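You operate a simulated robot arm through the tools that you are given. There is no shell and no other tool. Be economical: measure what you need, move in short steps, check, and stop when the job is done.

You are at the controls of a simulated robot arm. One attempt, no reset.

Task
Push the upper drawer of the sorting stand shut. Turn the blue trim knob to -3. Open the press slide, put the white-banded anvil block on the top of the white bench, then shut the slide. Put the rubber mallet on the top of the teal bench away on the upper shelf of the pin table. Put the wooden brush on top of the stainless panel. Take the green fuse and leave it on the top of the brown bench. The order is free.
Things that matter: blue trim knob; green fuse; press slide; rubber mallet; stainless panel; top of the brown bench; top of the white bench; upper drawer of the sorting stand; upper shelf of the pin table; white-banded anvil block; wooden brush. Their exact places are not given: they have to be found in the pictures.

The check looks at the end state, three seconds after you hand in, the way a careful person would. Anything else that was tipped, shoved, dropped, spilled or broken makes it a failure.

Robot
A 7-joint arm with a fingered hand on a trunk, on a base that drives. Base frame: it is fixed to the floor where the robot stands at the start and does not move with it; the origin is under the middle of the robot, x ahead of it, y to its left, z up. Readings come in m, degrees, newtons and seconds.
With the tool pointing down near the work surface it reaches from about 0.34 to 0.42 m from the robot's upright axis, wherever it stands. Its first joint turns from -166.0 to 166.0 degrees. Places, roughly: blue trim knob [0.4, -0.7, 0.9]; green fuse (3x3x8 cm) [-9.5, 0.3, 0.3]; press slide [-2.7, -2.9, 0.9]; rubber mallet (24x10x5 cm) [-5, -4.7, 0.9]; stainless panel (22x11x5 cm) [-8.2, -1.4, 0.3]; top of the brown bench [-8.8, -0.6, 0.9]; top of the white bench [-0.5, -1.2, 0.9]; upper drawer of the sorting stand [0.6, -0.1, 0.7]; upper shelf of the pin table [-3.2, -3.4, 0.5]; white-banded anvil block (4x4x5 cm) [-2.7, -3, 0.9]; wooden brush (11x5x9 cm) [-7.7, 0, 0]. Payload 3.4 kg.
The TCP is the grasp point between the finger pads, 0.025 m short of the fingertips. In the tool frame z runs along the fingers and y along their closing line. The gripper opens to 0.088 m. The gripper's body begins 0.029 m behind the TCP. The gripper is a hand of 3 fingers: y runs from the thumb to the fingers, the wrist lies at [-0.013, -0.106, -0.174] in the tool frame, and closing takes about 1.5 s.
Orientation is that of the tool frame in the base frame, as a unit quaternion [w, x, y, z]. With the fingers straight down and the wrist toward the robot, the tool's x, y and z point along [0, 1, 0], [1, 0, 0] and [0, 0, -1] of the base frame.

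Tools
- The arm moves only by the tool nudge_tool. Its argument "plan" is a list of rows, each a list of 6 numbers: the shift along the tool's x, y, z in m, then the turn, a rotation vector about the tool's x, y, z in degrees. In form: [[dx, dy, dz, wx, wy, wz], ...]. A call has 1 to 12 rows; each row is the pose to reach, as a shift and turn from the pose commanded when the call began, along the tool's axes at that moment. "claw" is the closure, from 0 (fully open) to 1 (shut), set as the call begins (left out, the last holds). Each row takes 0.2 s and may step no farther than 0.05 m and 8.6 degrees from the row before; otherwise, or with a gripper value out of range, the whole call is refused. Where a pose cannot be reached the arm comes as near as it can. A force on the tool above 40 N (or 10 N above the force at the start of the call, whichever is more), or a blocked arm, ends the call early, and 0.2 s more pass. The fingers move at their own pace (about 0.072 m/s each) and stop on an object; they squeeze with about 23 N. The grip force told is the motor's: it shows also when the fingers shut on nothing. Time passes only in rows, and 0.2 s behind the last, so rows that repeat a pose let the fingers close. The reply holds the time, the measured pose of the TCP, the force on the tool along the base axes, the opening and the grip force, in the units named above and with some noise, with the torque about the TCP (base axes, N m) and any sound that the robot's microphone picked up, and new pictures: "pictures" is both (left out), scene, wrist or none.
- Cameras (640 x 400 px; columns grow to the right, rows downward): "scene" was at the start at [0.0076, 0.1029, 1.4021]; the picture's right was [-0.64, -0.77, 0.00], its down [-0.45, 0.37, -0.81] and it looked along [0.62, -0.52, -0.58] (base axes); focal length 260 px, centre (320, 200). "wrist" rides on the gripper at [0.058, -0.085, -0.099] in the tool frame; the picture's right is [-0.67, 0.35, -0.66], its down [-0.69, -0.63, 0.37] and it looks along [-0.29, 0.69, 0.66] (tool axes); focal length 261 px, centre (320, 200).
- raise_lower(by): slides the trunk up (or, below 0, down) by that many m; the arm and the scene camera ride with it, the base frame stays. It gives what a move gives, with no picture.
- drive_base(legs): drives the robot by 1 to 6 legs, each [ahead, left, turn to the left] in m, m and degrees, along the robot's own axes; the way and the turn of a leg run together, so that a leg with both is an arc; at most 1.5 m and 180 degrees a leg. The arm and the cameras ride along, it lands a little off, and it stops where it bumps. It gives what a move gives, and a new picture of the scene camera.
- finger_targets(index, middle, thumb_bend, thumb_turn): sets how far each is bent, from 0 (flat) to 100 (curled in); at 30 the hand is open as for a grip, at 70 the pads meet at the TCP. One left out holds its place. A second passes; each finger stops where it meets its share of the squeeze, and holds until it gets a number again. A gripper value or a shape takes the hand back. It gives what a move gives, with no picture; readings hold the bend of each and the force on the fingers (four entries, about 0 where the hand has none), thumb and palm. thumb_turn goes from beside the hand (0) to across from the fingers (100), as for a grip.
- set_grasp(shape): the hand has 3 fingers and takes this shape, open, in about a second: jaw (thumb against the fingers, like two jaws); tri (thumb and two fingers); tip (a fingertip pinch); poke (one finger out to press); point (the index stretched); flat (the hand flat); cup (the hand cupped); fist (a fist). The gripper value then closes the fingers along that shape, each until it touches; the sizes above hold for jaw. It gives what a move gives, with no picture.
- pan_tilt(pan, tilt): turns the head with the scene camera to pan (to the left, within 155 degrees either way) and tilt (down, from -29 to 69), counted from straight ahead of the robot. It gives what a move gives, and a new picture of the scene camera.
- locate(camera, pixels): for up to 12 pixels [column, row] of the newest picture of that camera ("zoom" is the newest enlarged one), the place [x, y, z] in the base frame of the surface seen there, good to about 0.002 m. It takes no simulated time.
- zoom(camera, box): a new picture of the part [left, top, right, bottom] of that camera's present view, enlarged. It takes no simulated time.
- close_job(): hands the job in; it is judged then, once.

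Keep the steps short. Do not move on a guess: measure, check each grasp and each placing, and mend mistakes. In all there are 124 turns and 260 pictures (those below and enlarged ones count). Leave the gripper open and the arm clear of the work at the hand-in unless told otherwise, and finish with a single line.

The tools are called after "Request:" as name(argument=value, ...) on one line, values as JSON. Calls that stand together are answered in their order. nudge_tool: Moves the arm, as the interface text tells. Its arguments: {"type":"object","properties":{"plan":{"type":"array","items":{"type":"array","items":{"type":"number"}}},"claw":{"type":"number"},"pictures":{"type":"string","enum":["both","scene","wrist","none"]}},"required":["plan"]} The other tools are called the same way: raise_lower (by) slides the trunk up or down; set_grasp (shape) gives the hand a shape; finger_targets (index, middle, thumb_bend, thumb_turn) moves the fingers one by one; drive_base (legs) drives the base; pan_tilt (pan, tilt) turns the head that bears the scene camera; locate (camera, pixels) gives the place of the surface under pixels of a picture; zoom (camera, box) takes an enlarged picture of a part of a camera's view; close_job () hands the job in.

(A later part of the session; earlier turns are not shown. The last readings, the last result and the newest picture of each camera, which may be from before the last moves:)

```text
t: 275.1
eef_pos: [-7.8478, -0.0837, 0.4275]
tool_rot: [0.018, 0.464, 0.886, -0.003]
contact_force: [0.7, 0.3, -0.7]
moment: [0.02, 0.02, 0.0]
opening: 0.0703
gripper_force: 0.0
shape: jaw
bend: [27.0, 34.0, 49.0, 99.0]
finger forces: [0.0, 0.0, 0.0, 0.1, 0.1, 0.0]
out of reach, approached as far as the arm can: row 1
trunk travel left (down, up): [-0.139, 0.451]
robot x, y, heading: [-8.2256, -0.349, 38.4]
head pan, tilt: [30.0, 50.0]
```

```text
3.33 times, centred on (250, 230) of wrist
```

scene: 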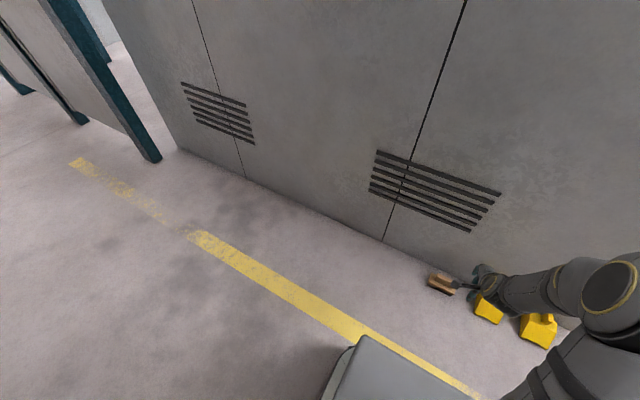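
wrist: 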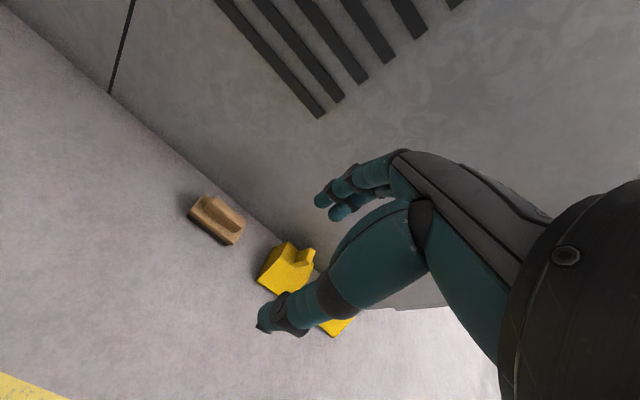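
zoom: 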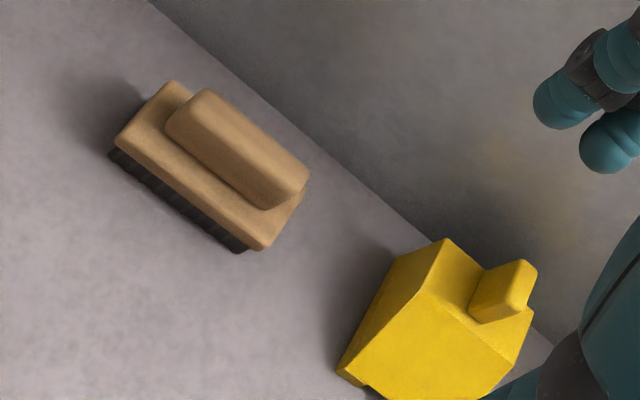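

Request:
locate(camera="zoom", pixels=[[210, 98], [250, 135], [295, 175], [180, 125], [270, 200], [225, 115]])

```text
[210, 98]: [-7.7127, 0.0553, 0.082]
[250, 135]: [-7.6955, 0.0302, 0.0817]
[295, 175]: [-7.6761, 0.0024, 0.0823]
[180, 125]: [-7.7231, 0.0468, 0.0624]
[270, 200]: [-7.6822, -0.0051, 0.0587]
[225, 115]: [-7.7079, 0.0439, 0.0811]
```

Ridge centre ≈(−7.690,0.027). Lower the trunk fully, tilt the hand back 12° (to keep knuckles off the wall), then pull in a bit.

Request:
raise_lower(by=-0.13)

Request:
nudge_tool(plan=[[0, -0.02, 0.02, -4, 0, -1], [0, -0.04, 0.04, -8, 0, -2], [0, -0.05, 0.06, -12, 0, -3]], claw=0.3, pictures="none")

```text
t: 276.6
eef_pos: [-7.8486, -0.0844, 0.2967]
tool_rot: [0.018, 0.463, 0.886, -0.003]
contact_force: [-0.4, -0.1, -0.3]
moment: [0.02, 0.03, 0.01]
opening: 0.0703
gripper_force: 0.0
shape: jaw
bend: [27.0, 34.0, 49.0, 99.0]
finger forces: [0.1, 0.0, 0.0, 0.0, 0.1, 0.0]
trunk travel left (down, up): [-0.009, 0.581]
robot x, y, heading: [-8.2272, -0.3479, 38.1]
head pan, tilt: [30.0, 50.0]
```

```text
t: 277.4
eef_pos: [-7.8877, -0.1137, 0.2366]
tool_rot: [0.066, 0.435, 0.893, 0.091]
contact_force: [-0.1, -0.2, 0.5]
moment: [-0.01, 0.02, 0.01]
opening: 0.0619
gripper_force: 0.2
shape: jaw
bend: [27.0, 37.0, 58.0, 99.0]
finger forces: [0.0, 0.0, 0.0, 0.0, 0.0, 0.0]
trunk travel left (down, up): [-0.009, 0.581]
robot x, y, heading: [-8.2219, -0.3481, 38.5]
head pan, tilt: [30.0, 50.0]
```

Request:
drive_base(legs=[[0.232, -0.006, -0.3]])

Request:
nudge_tool(plan=[[0, 0, 0, 0, 0, 0]], pictures="wrist")

```text
t: 279.2
eef_pos: [-7.7003, 0.022, 0.2364]
tool_rot: [0.067, 0.438, 0.892, 0.09]
contact_force: [0.0, 0.0, -0.4]
moment: [0.01, -0.02, 0.0]
opening: 0.062
gripper_force: 0.0
shape: jaw
bend: [27.0, 37.0, 58.0, 99.0]
finger forces: [0.0, 0.0, 0.0, 0.0, 0.0, 0.0]
trunk travel left (down, up): [-0.009, 0.581]
robot x, y, heading: [-8.0411, -0.2077, 37.7]
head pan, tilt: [30.0, 50.0]
```

scene: 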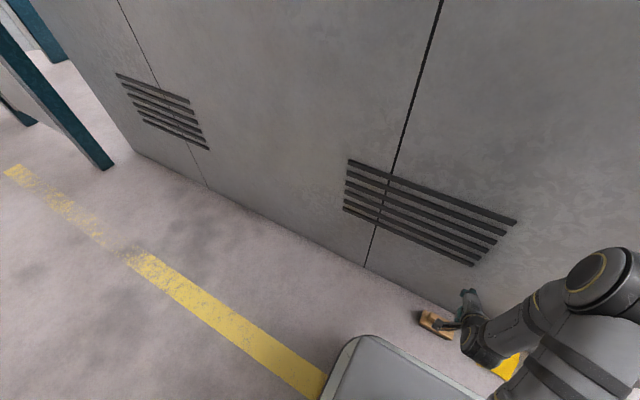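

```text
t: 279.6
eef_pos: [-7.7004, 0.0222, 0.2378]
tool_rot: [0.067, 0.438, 0.892, 0.09]
contact_force: [0.1, -0.3, -0.9]
moment: [0.01, -0.02, 0.01]
opening: 0.0621
gripper_force: 0.0
shape: jaw
bend: [27.0, 37.0, 58.0, 99.0]
finger forces: [0.0, 0.0, 0.1, 0.0, 0.0, 0.0]
trunk travel left (down, up): [-0.009, 0.581]
robot x, y, heading: [-8.0406, -0.2065, 38.2]
head pan, tilt: [30.0, 50.0]
```

wrist: 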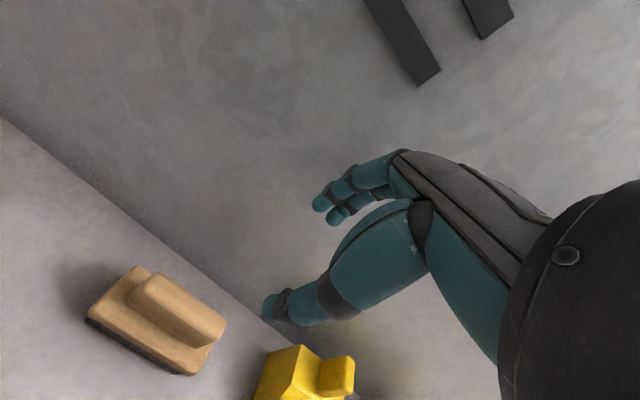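

Descend 0.171 m straight down onto the ridge (fingers straddling it).

Request:
nudge_tool(plan=[[0.003, -0.003, 0.042, 0, 0, 0], [0.0048, -0.0105, 0.085, 0, 0, 0], [0.0048, -0.017, 0.12, 0, 0, 0]], pictures="both")

Request:
zoom(camera="scene", box=[390, 260, 530, 370])

```text
t: 280.4
eef_pos: [-7.6904, 0.0281, 0.114]
tool_rot: [0.067, 0.437, 0.892, 0.089]
contact_force: [-0.3, 0.9, 0.2]
moment: [0.01, 0.01, 0.02]
opening: 0.062
gripper_force: 0.0
shape: jaw
bend: [27.0, 37.0, 58.0, 99.0]
finger forces: [0.0, 0.0, 0.1, 0.0, 0.0, 0.1]
trunk travel left (down, up): [-0.009, 0.581]
robot x, y, heading: [-8.0375, -0.2112, 37.9]
head pan, tilt: [30.0, 50.0]
```

scene: 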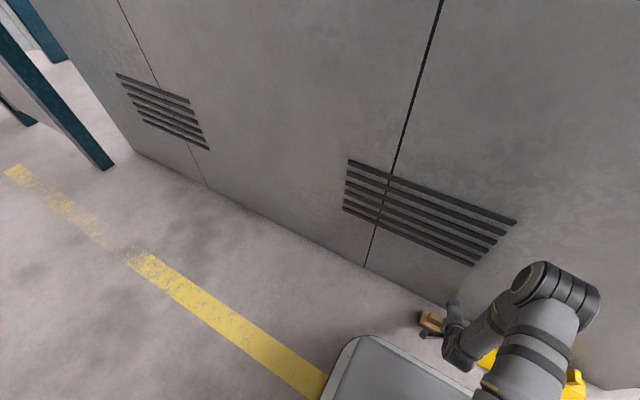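
wrist: 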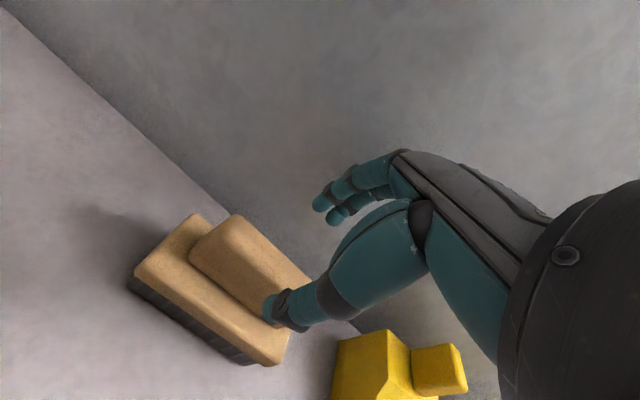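

```text
3.64 times, centred on (460, 315) of scene
```

zoom: 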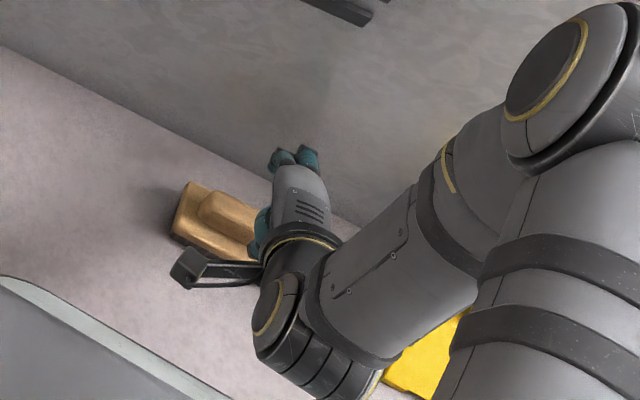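

Request:
locate(camera="zoom", pixels=[[360, 330], [370, 365], [300, 340], [420, 350], [300, 180], [320, 155], [280, 160]])

Request:
locate(camera="wrist", pixels=[[235, 225], [255, 250], [300, 270], [245, 260], [320, 203], [270, 305]])

```text
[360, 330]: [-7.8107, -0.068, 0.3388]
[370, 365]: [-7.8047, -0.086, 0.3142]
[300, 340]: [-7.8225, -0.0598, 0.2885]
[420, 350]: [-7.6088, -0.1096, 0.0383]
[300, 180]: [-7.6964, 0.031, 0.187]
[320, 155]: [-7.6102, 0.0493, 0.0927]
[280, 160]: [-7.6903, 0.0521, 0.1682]
```

```text
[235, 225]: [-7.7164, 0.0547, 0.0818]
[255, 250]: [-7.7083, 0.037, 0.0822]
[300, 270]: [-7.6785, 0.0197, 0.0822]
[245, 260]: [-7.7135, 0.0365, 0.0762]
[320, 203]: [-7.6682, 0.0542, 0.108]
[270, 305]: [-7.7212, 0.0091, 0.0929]
```

Fingers straddle the ridge. Descend the last 4.6 cm.

Request:
nudge_tool(plan=[[0.001, -0.005, 0.023, 0, 0, 0], [0.0015, -0.008, 0.036, 0, 0, 0], [0.002, -0.01, 0.044, 0, 0, 0]], pictures="none")

Request:
nudge_tool(plan=[[0, 0, 0, 0, 0, 0], [0, 0, 0, 0, 0, 0], [0, 0, 0, 0, 0, 0], [0, 0, 0, 0, 0, 0], [0, 0, 0, 0, 0, 0], [0, 0, 0, 0, 0, 0]], claw=1, pictures="wrist")

```text
t: 281.2
eef_pos: [-7.6903, 0.0282, 0.0718]
tool_rot: [0.068, 0.438, 0.892, 0.091]
contact_force: [0.2, 0.2, 1.4]
moment: [-0.05, 0.03, 0.0]
opening: 0.0618
gripper_force: 0.1
shape: jaw
bend: [27.0, 37.0, 58.0, 99.0]
finger forces: [0.0, 0.0, 0.1, 0.0, 0.8, 0.0]
trunk travel left (down, up): [-0.009, 0.581]
robot x, y, heading: [-8.041, -0.213, 38.0]
head pan, tilt: [30.0, 50.0]
```

```text
t: 282.6
eef_pos: [-7.6904, 0.0288, 0.0717]
tool_rot: [0.067, 0.438, 0.892, 0.091]
contact_force: [-2.9, -0.7, 18.5]
moment: [-0.45, 0.58, -0.22]
opening: 0.0264
gripper_force: 23.3
shape: jaw
bend: [70.0, 70.0, 62.0, 100.0]
finger forces: [13.4, 6.8, 0.0, 0.0, 29.3, 0.1]
trunk travel left (down, up): [-0.009, 0.581]
robot x, y, heading: [-8.0384, -0.2054, 37.9]
head pan, tilt: [30.0, 50.0]
```

wrist: 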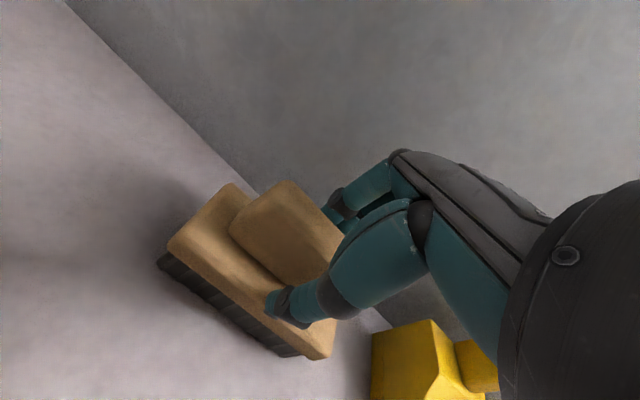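

Request:
nudge_tool(plan=[[0, 0.001, -0.005, 0, 0, 0], [0, 0.001, -0.005, 0, 0, 0], [0, 0.002, -0.012, 0, 0, 0], [-0.001, 0.005, -0.022, 0, 0, 0]], pictures="both")

Request:
zoom(camera="scene", box=[390, 260, 530, 370])

```text
t: 283.6
eef_pos: [-7.6899, 0.0288, 0.0924]
tool_rot: [0.067, 0.436, 0.893, 0.09]
contact_force: [0.1, 0.6, -2.0]
moment: [-0.01, -0.03, 0.01]
opening: 0.0211
gripper_force: 23.1
shape: jaw
bend: [70.0, 70.0, 66.0, 100.0]
finger forces: [13.1, 5.8, 0.1, 0.1, 19.2, 0.0]
trunk travel left (down, up): [-0.009, 0.581]
robot x, y, heading: [-8.041, -0.2045, 37.9]
head pan, tilt: [30.0, 50.0]
```

scene: 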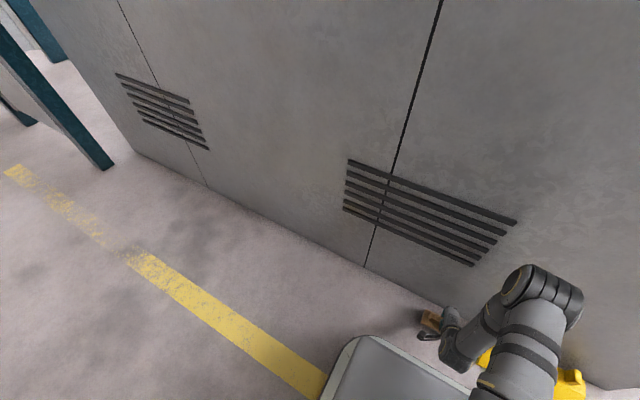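
wrist: 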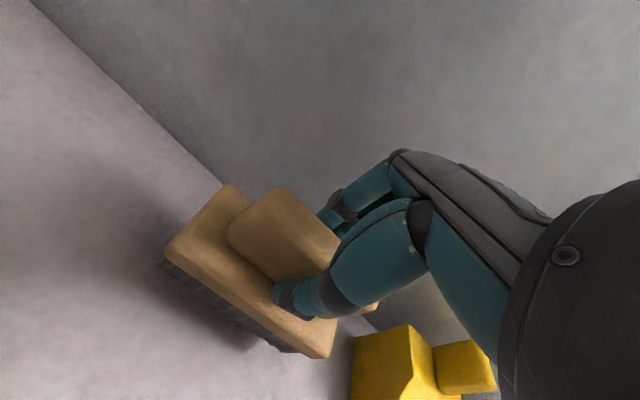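

```text
3.64 times, centred on (460, 315) of scene
```

zoom: 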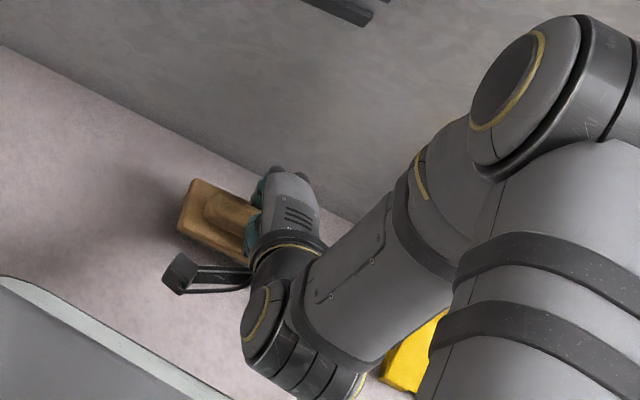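

Brush lifted cleanly (opening 21 mm = ridge). Raise, back off, turn round to face the racks.

Request:
raise_lower(by=0.3)

Request:
drive_base(legs=[[-0.08, 0, 0], [0, 0, 90], [0, 0, 90], [0, 0.7, 0]])

Request:
pan_tilt(pan=15, tilt=40)

```text
t: 286.6
eef_pos: [-7.69, 0.027, 0.3928]
tool_rot: [0.066, 0.437, 0.893, 0.089]
contact_force: [-0.5, 0.0, -1.5]
moment: [0.03, 0.01, 0.0]
opening: 0.0215
gripper_force: 23.2
shape: jaw
bend: [70.0, 70.0, 66.0, 100.0]
finger forces: [13.1, 5.8, 0.1, 0.0, 19.0, 0.0]
trunk travel left (down, up): [-0.309, 0.281]
robot x, y, heading: [-8.04, -0.2086, 37.9]
head pan, tilt: [30.0, 50.0]
```

```text
t: 298.7
eef_pos: [-8.0498, -1.0672, 0.3932]
tool_rot: [0.087, 0.879, -0.464, -0.07]
contact_force: [-0.3, 0.9, -0.6]
moment: [0.01, 0.01, 0.03]
opening: 0.0211
gripper_force: 23.2
shape: jaw
bend: [70.0, 70.0, 67.0, 100.0]
finger forces: [11.4, 4.9, 0.0, 0.0, 16.5, 0.0]
trunk travel left (down, up): [-0.309, 0.281]
robot x, y, heading: [-7.6858, -0.8539, -145.2]
head pan, tilt: [30.0, 50.0]
```

scene: 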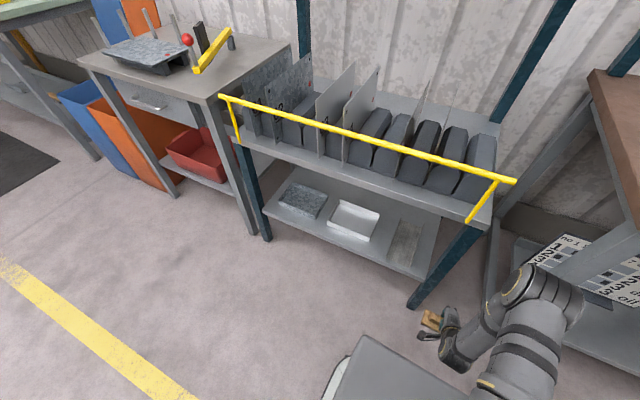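

```text
t: 299.5
eef_pos: [-8.0494, -1.069, 0.3921]
tool_rot: [0.087, 0.879, -0.464, -0.069]
contact_force: [0.7, 0.7, -1.8]
moment: [-0.01, 0.02, 0.03]
opening: 0.021
gripper_force: 23.0
shape: jaw
bend: [70.0, 70.0, 67.0, 100.0]
finger forces: [11.5, 4.9, 0.0, 0.1, 16.6, 0.1]
trunk travel left (down, up): [-0.309, 0.281]
robot x, y, heading: [-7.6876, -0.8542, -145.2]
head pan, tilt: [15.0, 40.0]
```

scene: 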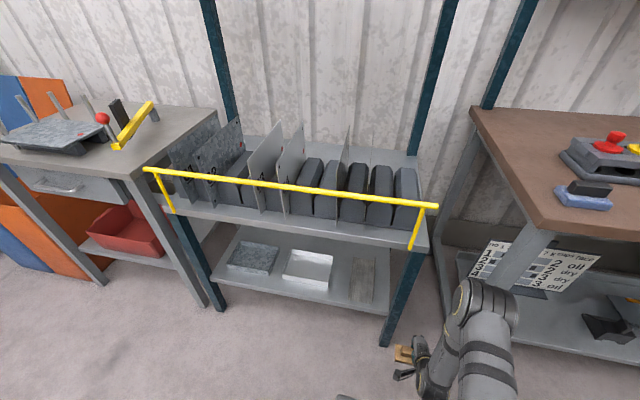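

Request:
zoom(camera="scene", box=[205, 215, 405, 325])

Request:
locate(camera="scene", pixels=[[252, 255], [308, 270], [362, 282], [215, 283], [388, 312], [190, 215], [405, 245], [145, 168], [436, 206], [296, 188], [352, 298], [372, 262]])

```text
3.20 times, centred on (305, 270) of scene
```

zoom: 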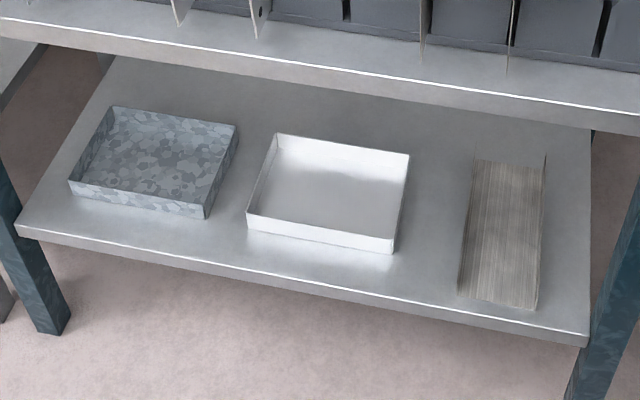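

```text
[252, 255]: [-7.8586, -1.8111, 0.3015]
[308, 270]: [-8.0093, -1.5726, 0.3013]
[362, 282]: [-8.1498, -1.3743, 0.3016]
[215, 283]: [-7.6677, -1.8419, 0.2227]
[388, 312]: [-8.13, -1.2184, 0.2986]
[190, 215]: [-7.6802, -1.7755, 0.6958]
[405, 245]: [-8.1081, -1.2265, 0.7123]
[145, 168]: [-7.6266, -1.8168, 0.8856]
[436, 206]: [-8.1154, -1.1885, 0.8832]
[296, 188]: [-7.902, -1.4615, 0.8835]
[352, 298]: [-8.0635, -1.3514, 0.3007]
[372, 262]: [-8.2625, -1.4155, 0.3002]
```

Request:
zoom(camera="scene", box=[335, 245, 395, 320])

Request:
locate(camera="zoom", pixels=[[245, 60], [350, 70], [240, 90], [345, 100], [210, 275], [330, 305], [225, 230], [340, 240], [280, 180], [335, 160], [350, 160], [270, 80]])

```text
5.33 times, centred on (365, 282) of scene
```

zoom: 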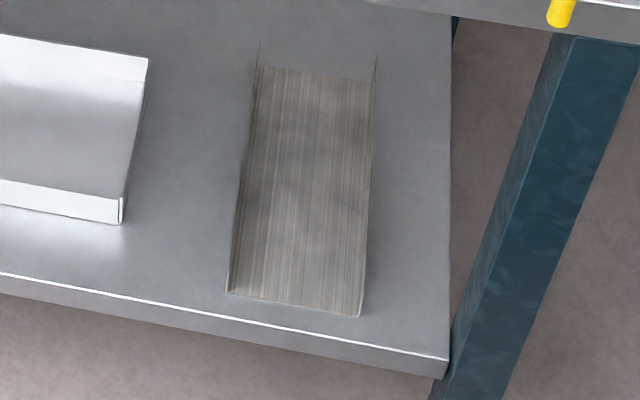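

```text
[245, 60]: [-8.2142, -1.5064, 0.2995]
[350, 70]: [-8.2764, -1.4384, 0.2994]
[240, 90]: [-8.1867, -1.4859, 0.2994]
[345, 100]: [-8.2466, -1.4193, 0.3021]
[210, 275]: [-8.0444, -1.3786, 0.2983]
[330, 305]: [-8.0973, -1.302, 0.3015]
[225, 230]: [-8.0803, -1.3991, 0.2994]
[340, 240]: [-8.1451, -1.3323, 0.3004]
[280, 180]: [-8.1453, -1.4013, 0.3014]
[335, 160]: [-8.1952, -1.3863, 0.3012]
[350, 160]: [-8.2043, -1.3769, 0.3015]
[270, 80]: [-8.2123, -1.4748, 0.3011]
```

The brushed-grain U-channel on the right (≈(−8.16,−1.39,0.30), flanges ~10 cm apart, running front to back) is the stainless panel. The brush must lie lengthwise in it, so I'll regrasp: set it down mid-aisle, then pick it up from a direction turned 90°, gripping the ridge by its ends.

Request:
drive_base(legs=[[0, 0, 93.2], [0.4, 0, 0]])

Request:
raise_lower(by=-0.3)

Request:
nudge_tool(plan=[[0, -0.002, 0.008, 0, 0, 0], [0, -0.003, 0.014, 0, 0, 0], [0, -0.004, 0.018, 0, 0, 0], [0, -0.005, 0.021, 0, 0, 0]], pictures="wrist")

```text
t: 305.8
eef_pos: [-7.2391, -1.528, 0.3929]
tool_rot: [0.112, 0.947, 0.302, 0.014]
contact_force: [0.0, -0.4, -0.8]
moment: [-0.02, -0.02, 0.04]
opening: 0.0207
gripper_force: 22.3
shape: jaw
bend: [70.0, 70.0, 67.0, 100.0]
finger forces: [11.1, 4.9, 0.0, 0.0, 16.2, 0.0]
trunk travel left (down, up): [-0.309, 0.281]
robot x, y, heading: [-7.466, -1.1704, -54.3]
head pan, tilt: [15.0, 40.0]
```

scene: 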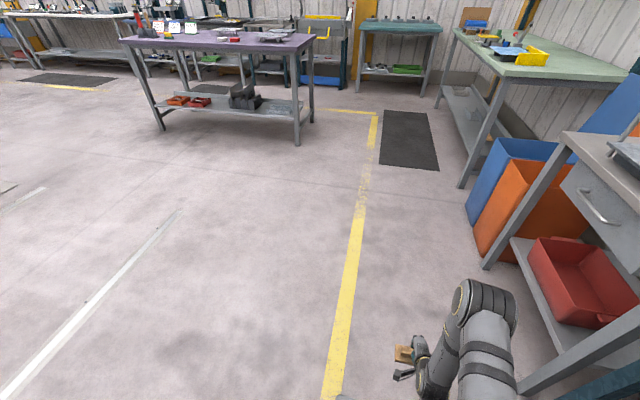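

```text
t: 308.8
eef_pos: [-7.2375, -1.5284, 0.0938]
tool_rot: [0.111, 0.947, 0.302, 0.015]
contact_force: [-0.2, -0.4, -1.4]
moment: [0.01, 0.0, -0.03]
opening: 0.0207
gripper_force: 23.1
shape: jaw
bend: [70.0, 70.0, 67.0, 100.0]
finger forces: [11.1, 4.9, 0.0, 0.0, 16.3, 0.0]
trunk travel left (down, up): [-0.009, 0.581]
robot x, y, heading: [-7.4598, -1.166, -54.2]
head pan, tilt: [15.0, 40.0]
```

```text
t: 309.8
eef_pos: [-7.2396, -1.5294, 0.073]
tool_rot: [0.113, 0.946, 0.302, 0.015]
contact_force: [0.7, -1.4, 4.0]
moment: [0.03, -0.01, 0.0]
opening: 0.0211
gripper_force: 22.6
shape: jaw
bend: [70.0, 70.0, 67.0, 100.0]
finger forces: [12.5, 5.9, 0.0, 0.0, 16.7, 0.1]
trunk travel left (down, up): [-0.009, 0.581]
robot x, y, heading: [-7.4615, -1.1713, -54.4]
head pan, tilt: [15.0, 40.0]
```

wrist: 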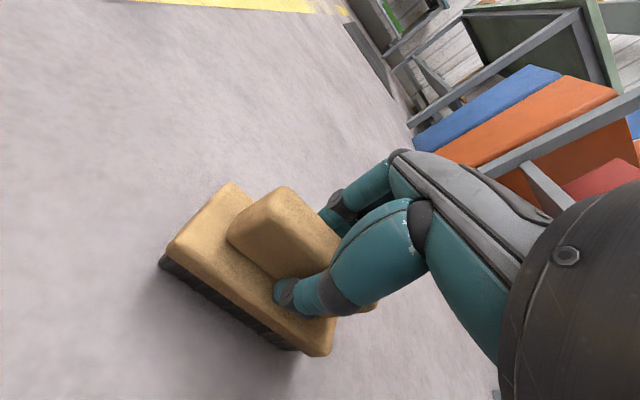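

Brush is on the floor (4 N contact). Release and rise.

Request:
nudge_tool(plan=[[0, 0.0005, -0.003, 0, 0, 0], [0, 0.0005, -0.003, 0, 0, 0], [0, 0.001, -0.004, 0, 0, 0], [0, 0.001, -0.004, 0, 0, 0], [0, 0.006, -0.03, 0, 0, 0], [0, 0.014, -0.065, 0, 0, 0], [0, 0.022, -0.1, 0, 0, 0], [0, 0.03, -0.13, 0, 0, 0]], claw=0.3, pictures="wrist")

Request:
raise_lower(by=0.15)

```text
t: 311.6
eef_pos: [-7.235, -1.5225, 0.205]
tool_rot: [0.111, 0.947, 0.301, 0.014]
contact_force: [0.4, 0.3, 0.2]
moment: [0.0, 0.01, 0.05]
opening: 0.0615
gripper_force: 0.1
shape: jaw
bend: [27.0, 37.0, 58.0, 99.0]
finger forces: [0.0, 0.0, 0.0, 0.1, 0.1, 0.1]
trunk travel left (down, up): [-0.009, 0.581]
robot x, y, heading: [-7.4603, -1.167, -54.5]
head pan, tilt: [15.0, 40.0]
```

wrist: 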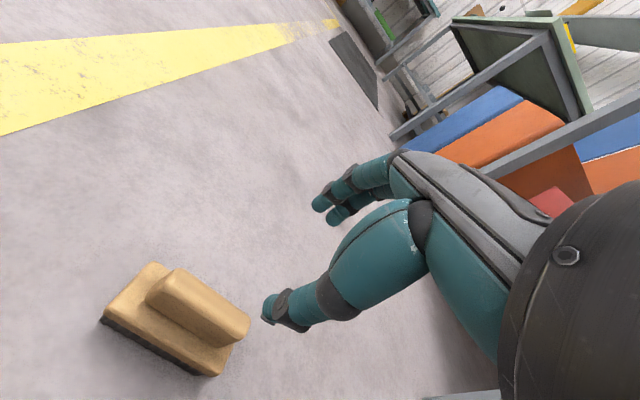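

```text
t: 313.4
eef_pos: [-7.2353, -1.5225, 0.3557]
tool_rot: [0.11, 0.947, 0.302, 0.015]
contact_force: [0.8, -0.1, 0.7]
moment: [0.0, -0.02, 0.01]
opening: 0.0617
gripper_force: 0.1
shape: jaw
bend: [27.0, 37.0, 58.0, 99.0]
finger forces: [0.1, 0.0, 0.0, 0.0, 0.0, 0.1]
trunk travel left (down, up): [-0.159, 0.431]
robot x, y, heading: [-7.4617, -1.1679, -54.3]
head pan, tilt: [15.0, 40.0]
```

Request:
zoom(camera="wrist", box=[0, 150, 400, 400])

```text
1.60 times, centred on (200, 275) of wrist
```

zoom: 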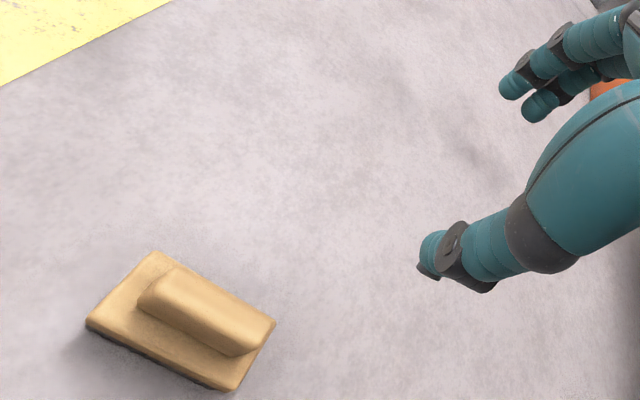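

Request:
locate(camera="zoom", pixels=[[168, 275], [200, 293], [262, 325], [150, 290], [235, 345], [155, 253], [272, 325], [90, 322], [230, 385], [180, 285]])

```text
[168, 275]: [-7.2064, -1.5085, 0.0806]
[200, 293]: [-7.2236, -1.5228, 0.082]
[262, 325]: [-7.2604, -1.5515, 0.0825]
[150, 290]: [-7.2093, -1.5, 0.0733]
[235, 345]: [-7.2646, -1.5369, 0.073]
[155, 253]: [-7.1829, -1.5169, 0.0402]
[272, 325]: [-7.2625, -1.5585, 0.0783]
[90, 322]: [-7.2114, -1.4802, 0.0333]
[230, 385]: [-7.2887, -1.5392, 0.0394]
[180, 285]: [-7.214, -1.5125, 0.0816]
```

Brush centre ≈(−7.236,−1.528), long axis 37.3°, ridge ~7 cm long. Drive round so the hand faces along its length.

Request:
drive_base(legs=[[0, 0.43, 0], [0.43, 0, 0], [0, 0, -88.4]])

Request:
nudge_tool(plan=[[0, 0, 0, 5, 0, 0], [0, 0, 0, 9, 0, 0], [0, 0, 0, 13, 0, 0]], claw=0, pictures="both")

```text
t: 322.1
eef_pos: [-7.208, -1.5009, 0.3545]
tool_rot: [0.088, 0.882, -0.457, -0.069]
contact_force: [0.1, 0.1, 0.3]
moment: [0.04, -0.01, -0.03]
opening: 0.0616
gripper_force: 0.0
shape: jaw
bend: [27.0, 37.0, 58.0, 99.0]
finger forces: [0.0, 0.0, 0.0, 0.1, 0.0, 0.0]
trunk travel left (down, up): [-0.159, 0.431]
robot x, y, heading: [-6.8557, -1.2762, -144.5]
head pan, tilt: [15.0, 40.0]
```

scene: 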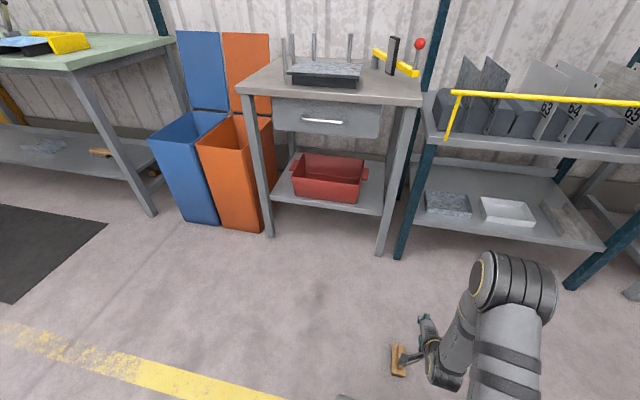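

```text
t: 322.9
eef_pos: [-7.2071, -1.4996, 0.3544]
tool_rot: [-0.013, 0.887, -0.461, -0.016]
contact_force: [-0.2, -1.1, -0.8]
moment: [0.03, 0.01, 0.0]
opening: 0.0876
gripper_force: 0.0
shape: jaw
bend: [30.0, 30.0, 30.0, 98.0]
finger forces: [0.1, 0.0, 0.1, 0.0, 0.1, 0.1]
trunk travel left (down, up): [-0.159, 0.431]
robot x, y, heading: [-6.8527, -1.2765, -144.6]
head pan, tilt: [15.0, 40.0]
```

scene: 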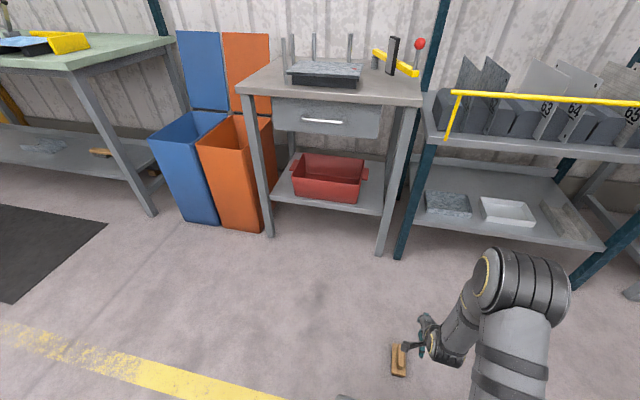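
wrist: 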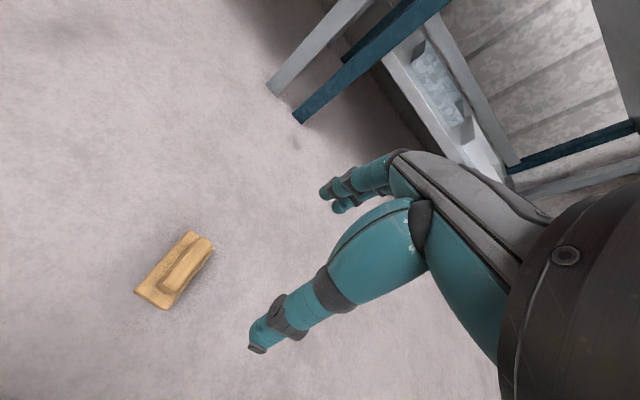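

Request:
zoom(camera="wrist", box=[120, 215, 230, 325])

Request:
locate(camera="wrist", pixels=[[207, 240], [190, 262], [172, 285], [193, 233], [165, 308], [136, 292], [200, 240], [180, 290]])

```text
3.64 times, centred on (175, 270) of wrist
```

zoom: 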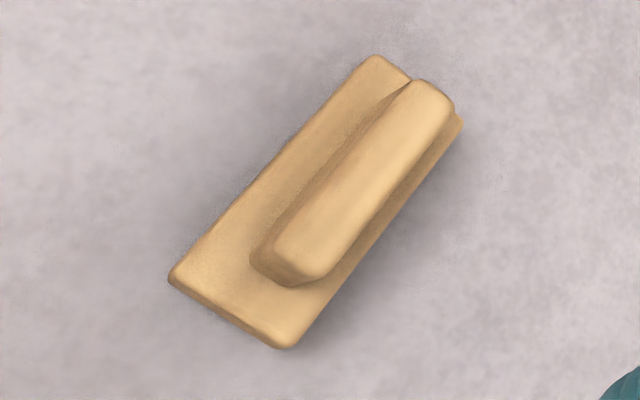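

```text
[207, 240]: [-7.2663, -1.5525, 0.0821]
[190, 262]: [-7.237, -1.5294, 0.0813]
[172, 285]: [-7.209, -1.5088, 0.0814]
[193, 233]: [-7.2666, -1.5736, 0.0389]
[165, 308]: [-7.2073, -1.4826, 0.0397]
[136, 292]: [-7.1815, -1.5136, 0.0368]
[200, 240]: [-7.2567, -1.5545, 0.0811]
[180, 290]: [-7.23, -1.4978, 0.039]
```

Adjust over the ridge centre (dx +0.0074, dy +0.0423, yaw −2.2°), then lower.

Request:
nudge_tool(plan=[[0.004, 0.02, 0, 0, 0, -1], [0.0074, 0.0423, 0, -0.5, 1, -2.2]], pictures="none")

Request:
raise_lower(by=-0.15)

Request:
nudge_tool(plan=[[0, 0, 0.03, 0, 0, 0], [0, 0, 0.06, 0, 0, 0], [0, 0, 0.085, 0, 0, 0]], pictures="both")

```text
t: 323.5
eef_pos: [-7.2379, -1.5314, 0.355]
tool_rot: [-0.004, 0.896, -0.444, -0.011]
contact_force: [0.4, -0.2, -0.7]
moment: [0.02, 0.01, 0.03]
opening: 0.0875
gripper_force: 0.1
shape: jaw
bend: [30.0, 30.0, 30.0, 98.0]
finger forces: [0.0, 0.0, 0.0, 0.0, 0.1, 0.0]
trunk travel left (down, up): [-0.159, 0.431]
robot x, y, heading: [-6.8533, -1.2747, -144.3]
head pan, tilt: [15.0, 40.0]
```

```text
t: 325.2
eef_pos: [-7.237, -1.5311, 0.2044]
tool_rot: [-0.004, 0.896, -0.444, -0.01]
contact_force: [0.6, -0.8, 0.6]
moment: [0.02, -0.02, -0.03]
opening: 0.0875
gripper_force: 0.0
shape: jaw
bend: [30.0, 30.0, 30.0, 98.0]
finger forces: [0.0, 0.0, 0.0, 0.1, 0.0, 0.1]
trunk travel left (down, up): [-0.009, 0.581]
robot x, y, heading: [-6.8535, -1.2796, -144.2]
head pan, tilt: [15.0, 40.0]
```

```text
t: 326.0
eef_pos: [-7.2406, -1.5315, 0.1192]
tool_rot: [-0.004, 0.895, -0.446, -0.01]
contact_force: [0.3, 0.5, -1.3]
moment: [-0.01, -0.02, 0.0]
opening: 0.0873
gripper_force: 0.1
shape: jaw
bend: [30.0, 30.0, 30.0, 98.0]
finger forces: [0.0, 0.0, 0.1, 0.1, 0.1, 0.0]
trunk travel left (down, up): [-0.009, 0.581]
robot x, y, heading: [-6.8548, -1.273, -144.5]
head pan, tilt: [15.0, 40.0]
```

scene: 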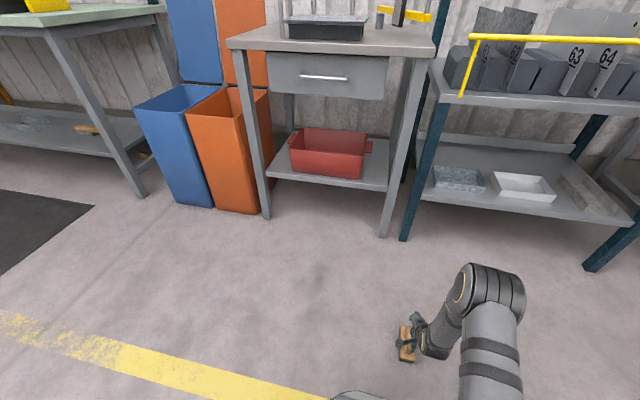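
wrist: 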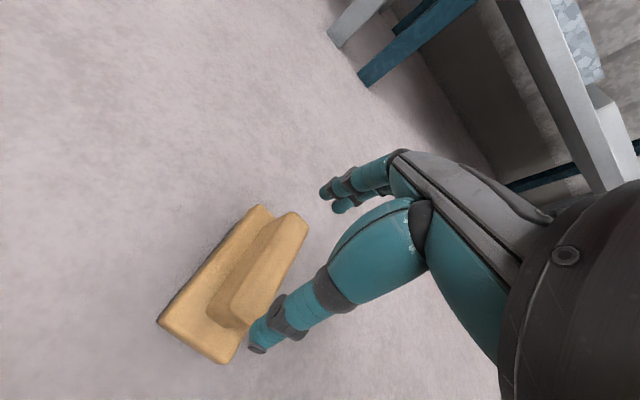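

Request:
locate(camera="wrist", pixels=[[325, 195], [340, 207], [258, 347], [262, 335], [297, 220], [240, 300], [265, 262], [235, 318]])

Request:
zoom(camera="wrist", box=[150, 170, 390, 370])

```text
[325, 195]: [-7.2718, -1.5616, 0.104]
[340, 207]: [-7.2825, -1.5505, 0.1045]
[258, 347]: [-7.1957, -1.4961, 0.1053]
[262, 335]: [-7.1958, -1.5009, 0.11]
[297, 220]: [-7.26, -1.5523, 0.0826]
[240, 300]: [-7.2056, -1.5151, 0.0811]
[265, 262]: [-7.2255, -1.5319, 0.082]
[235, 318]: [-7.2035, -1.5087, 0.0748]
```

```text
2.00 times, centred on (270, 270) of wrist
5 turns are left
```

zoom: 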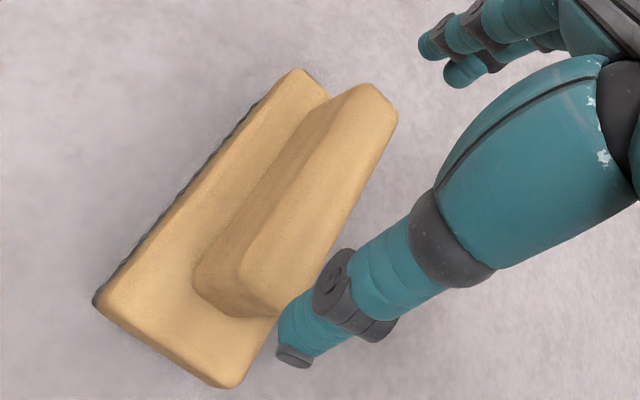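

Ridge sits between thumb and fingers. Few turns remain, so I'll bundle: grip, lift, drive in front of the panel, and look toward the fuse.

Request:
nudge_tool(plan=[[0.002, -0.005, 0.0, 0, 0, 0], [0.002, -0.005, 0.025, 0, 0, 0], [0.002, -0.005, 0.045, 0, 0, 0], [0.002, -0.005, 0.051, 0, 0, 0]], pictures="none")

Request:
nudge_tool(plan=[[0, 0, 0, 0, 0, 0], [0, 0, 0, 0, 0, 0], [0, 0, 0, 0, 0, 0], [0, 0, 0, 0, 0, 0], [0, 0, 0, 0, 0, 0], [0, 0, 0, 0, 0, 0], [0, 0, -0.01, 0, 0, 0], [0, 0, -0.03, 0, 0, 0]], claw=1, pictures="wrist")

Request:
raise_lower(by=0.32)

Request:
drive_base(legs=[[0, 0, 2.4], [0, -0.7, 0], [0.33, 0, 0]])

Request:
nudge_tool(plan=[[0, 0, 0, 0, 0, 0]], pictures="wrist")

Request:
pan_tilt(pan=-70, tilt=24)

Request:
zoom(camera="scene", box=[220, 130, 420, 255])

```text
t: 327.0
eef_pos: [-7.2384, -1.53, 0.0704]
tool_rot: [-0.001, 0.895, -0.445, -0.013]
contact_force: [1.2, -0.4, 31.2]
moment: [-0.08, -0.08, 0.0]
opening: 0.0881
gripper_force: 0.0
shape: jaw
bend: [25.0, 30.0, 24.0, 97.0]
finger forces: [14.7, 0.0, 0.1, 0.1, 13.7, 0.0]
trunk travel left (down, up): [-0.009, 0.581]
robot x, y, heading: [-6.8524, -1.2797, -144.6]
head pan, tilt: [15.0, 40.0]
```

```text
t: 328.1
eef_pos: [-7.2382, -1.5287, 0.0695]
tool_rot: [-0.002, 0.896, -0.445, -0.011]
contact_force: [11.3, 7.6, 34.4]
moment: [0.11, -0.23, 0.03]
opening: 0.0674
gripper_force: 22.9
shape: jaw
bend: [22.0, 32.0, 47.0, 97.0]
finger forces: [36.4, 13.8, 0.0, 0.1, 67.8, 0.1]
trunk travel left (down, up): [-0.009, 0.581]
robot x, y, heading: [-6.8561, -1.2773, -144.3]
head pan, tilt: [15.0, 40.0]
stopped in row 5: the force on the tool passed its limit at 41 N (the readings are from after the stop); the commanded pose is now the measured one
```

wrist: 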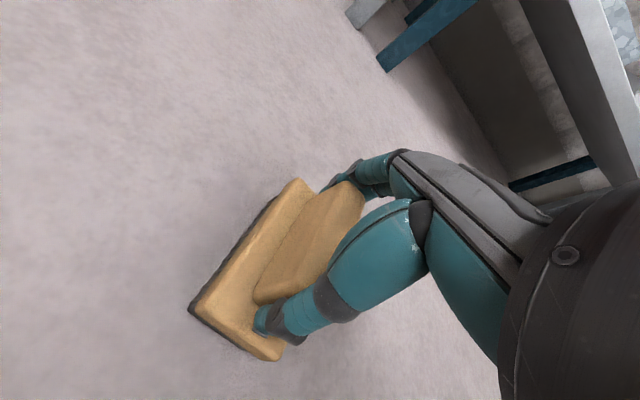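

```text
t: 331.3
eef_pos: [-7.2366, -1.5286, 0.3877]
tool_rot: [-0.005, 0.896, -0.445, -0.011]
contact_force: [0.8, -0.1, -0.7]
moment: [-0.01, 0.03, 0.0]
opening: 0.0675
gripper_force: 23.0
shape: jaw
bend: [22.0, 32.0, 47.0, 98.0]
finger forces: [36.3, 14.2, 0.0, 0.0, 51.4, 0.1]
trunk travel left (down, up): [-0.329, 0.261]
robot x, y, heading: [-6.8542, -1.2748, -144.2]
head pan, tilt: [15.0, 40.0]
```

```text
t: 337.1
eef_pos: [-7.8834, -1.2278, 0.3876]
tool_rot: [-0.005, 0.909, -0.418, -0.011]
contact_force: [-0.2, -0.5, -1.3]
moment: [-0.02, 0.01, 0.01]
opening: 0.0675
gripper_force: 22.9
shape: jaw
bend: [22.0, 32.0, 47.0, 98.0]
finger forces: [36.1, 14.2, 0.0, 0.0, 51.4, 0.0]
trunk travel left (down, up): [-0.329, 0.261]
robot x, y, heading: [-7.5168, -0.954, -140.9]
head pan, tilt: [15.0, 40.0]
```

scene: 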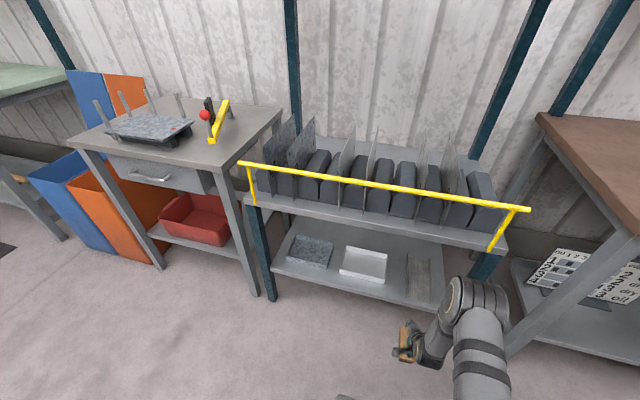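

```text
t: 337.5
eef_pos: [-7.8829, -1.2288, 0.3883]
tool_rot: [-0.005, 0.908, -0.418, -0.01]
contact_force: [0.0, -0.5, -2.3]
moment: [0.03, 0.0, 0.0]
opening: 0.0675
gripper_force: 22.9
shape: jaw
bend: [22.0, 32.0, 47.0, 98.0]
finger forces: [36.1, 14.1, 0.0, 0.1, 51.2, 0.1]
trunk travel left (down, up): [-0.329, 0.261]
robot x, y, heading: [-7.5134, -0.9538, -140.8]
head pan, tilt: [15.0, 40.0]
```

wrist: 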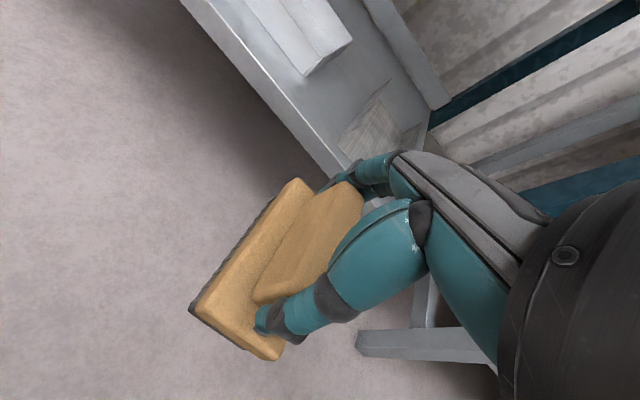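

```text
t: 339.1
eef_pos: [-7.8833, -1.2297, 0.3877]
tool_rot: [-0.005, 0.908, -0.418, -0.011]
contact_force: [-0.2, -0.6, -2.4]
moment: [0.01, 0.03, 0.03]
opening: 0.0675
gripper_force: 23.1
shape: jaw
bend: [22.0, 32.0, 47.0, 98.0]
finger forces: [36.1, 14.1, 0.1, 0.0, 51.2, 0.0]
trunk travel left (down, up): [-0.329, 0.261]
robot x, y, heading: [-7.5157, -0.9556, -141.3]
head pan, tilt: [-70.0, 24.0]
```

scene: 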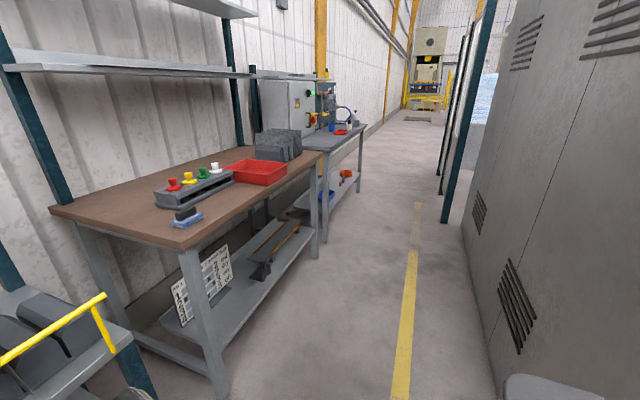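

```text
3.20 times, centred on (320, 192) of scene
4 turns are left
```

zoom: 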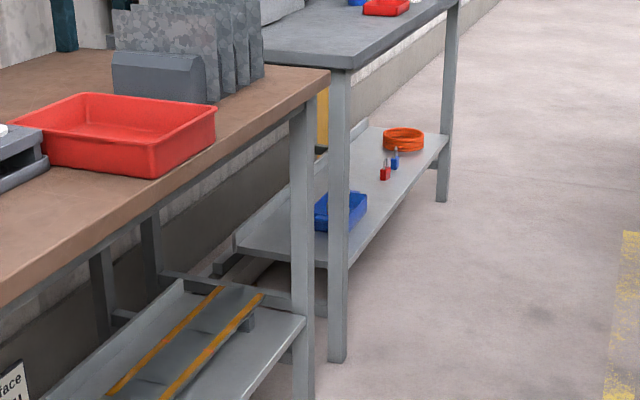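

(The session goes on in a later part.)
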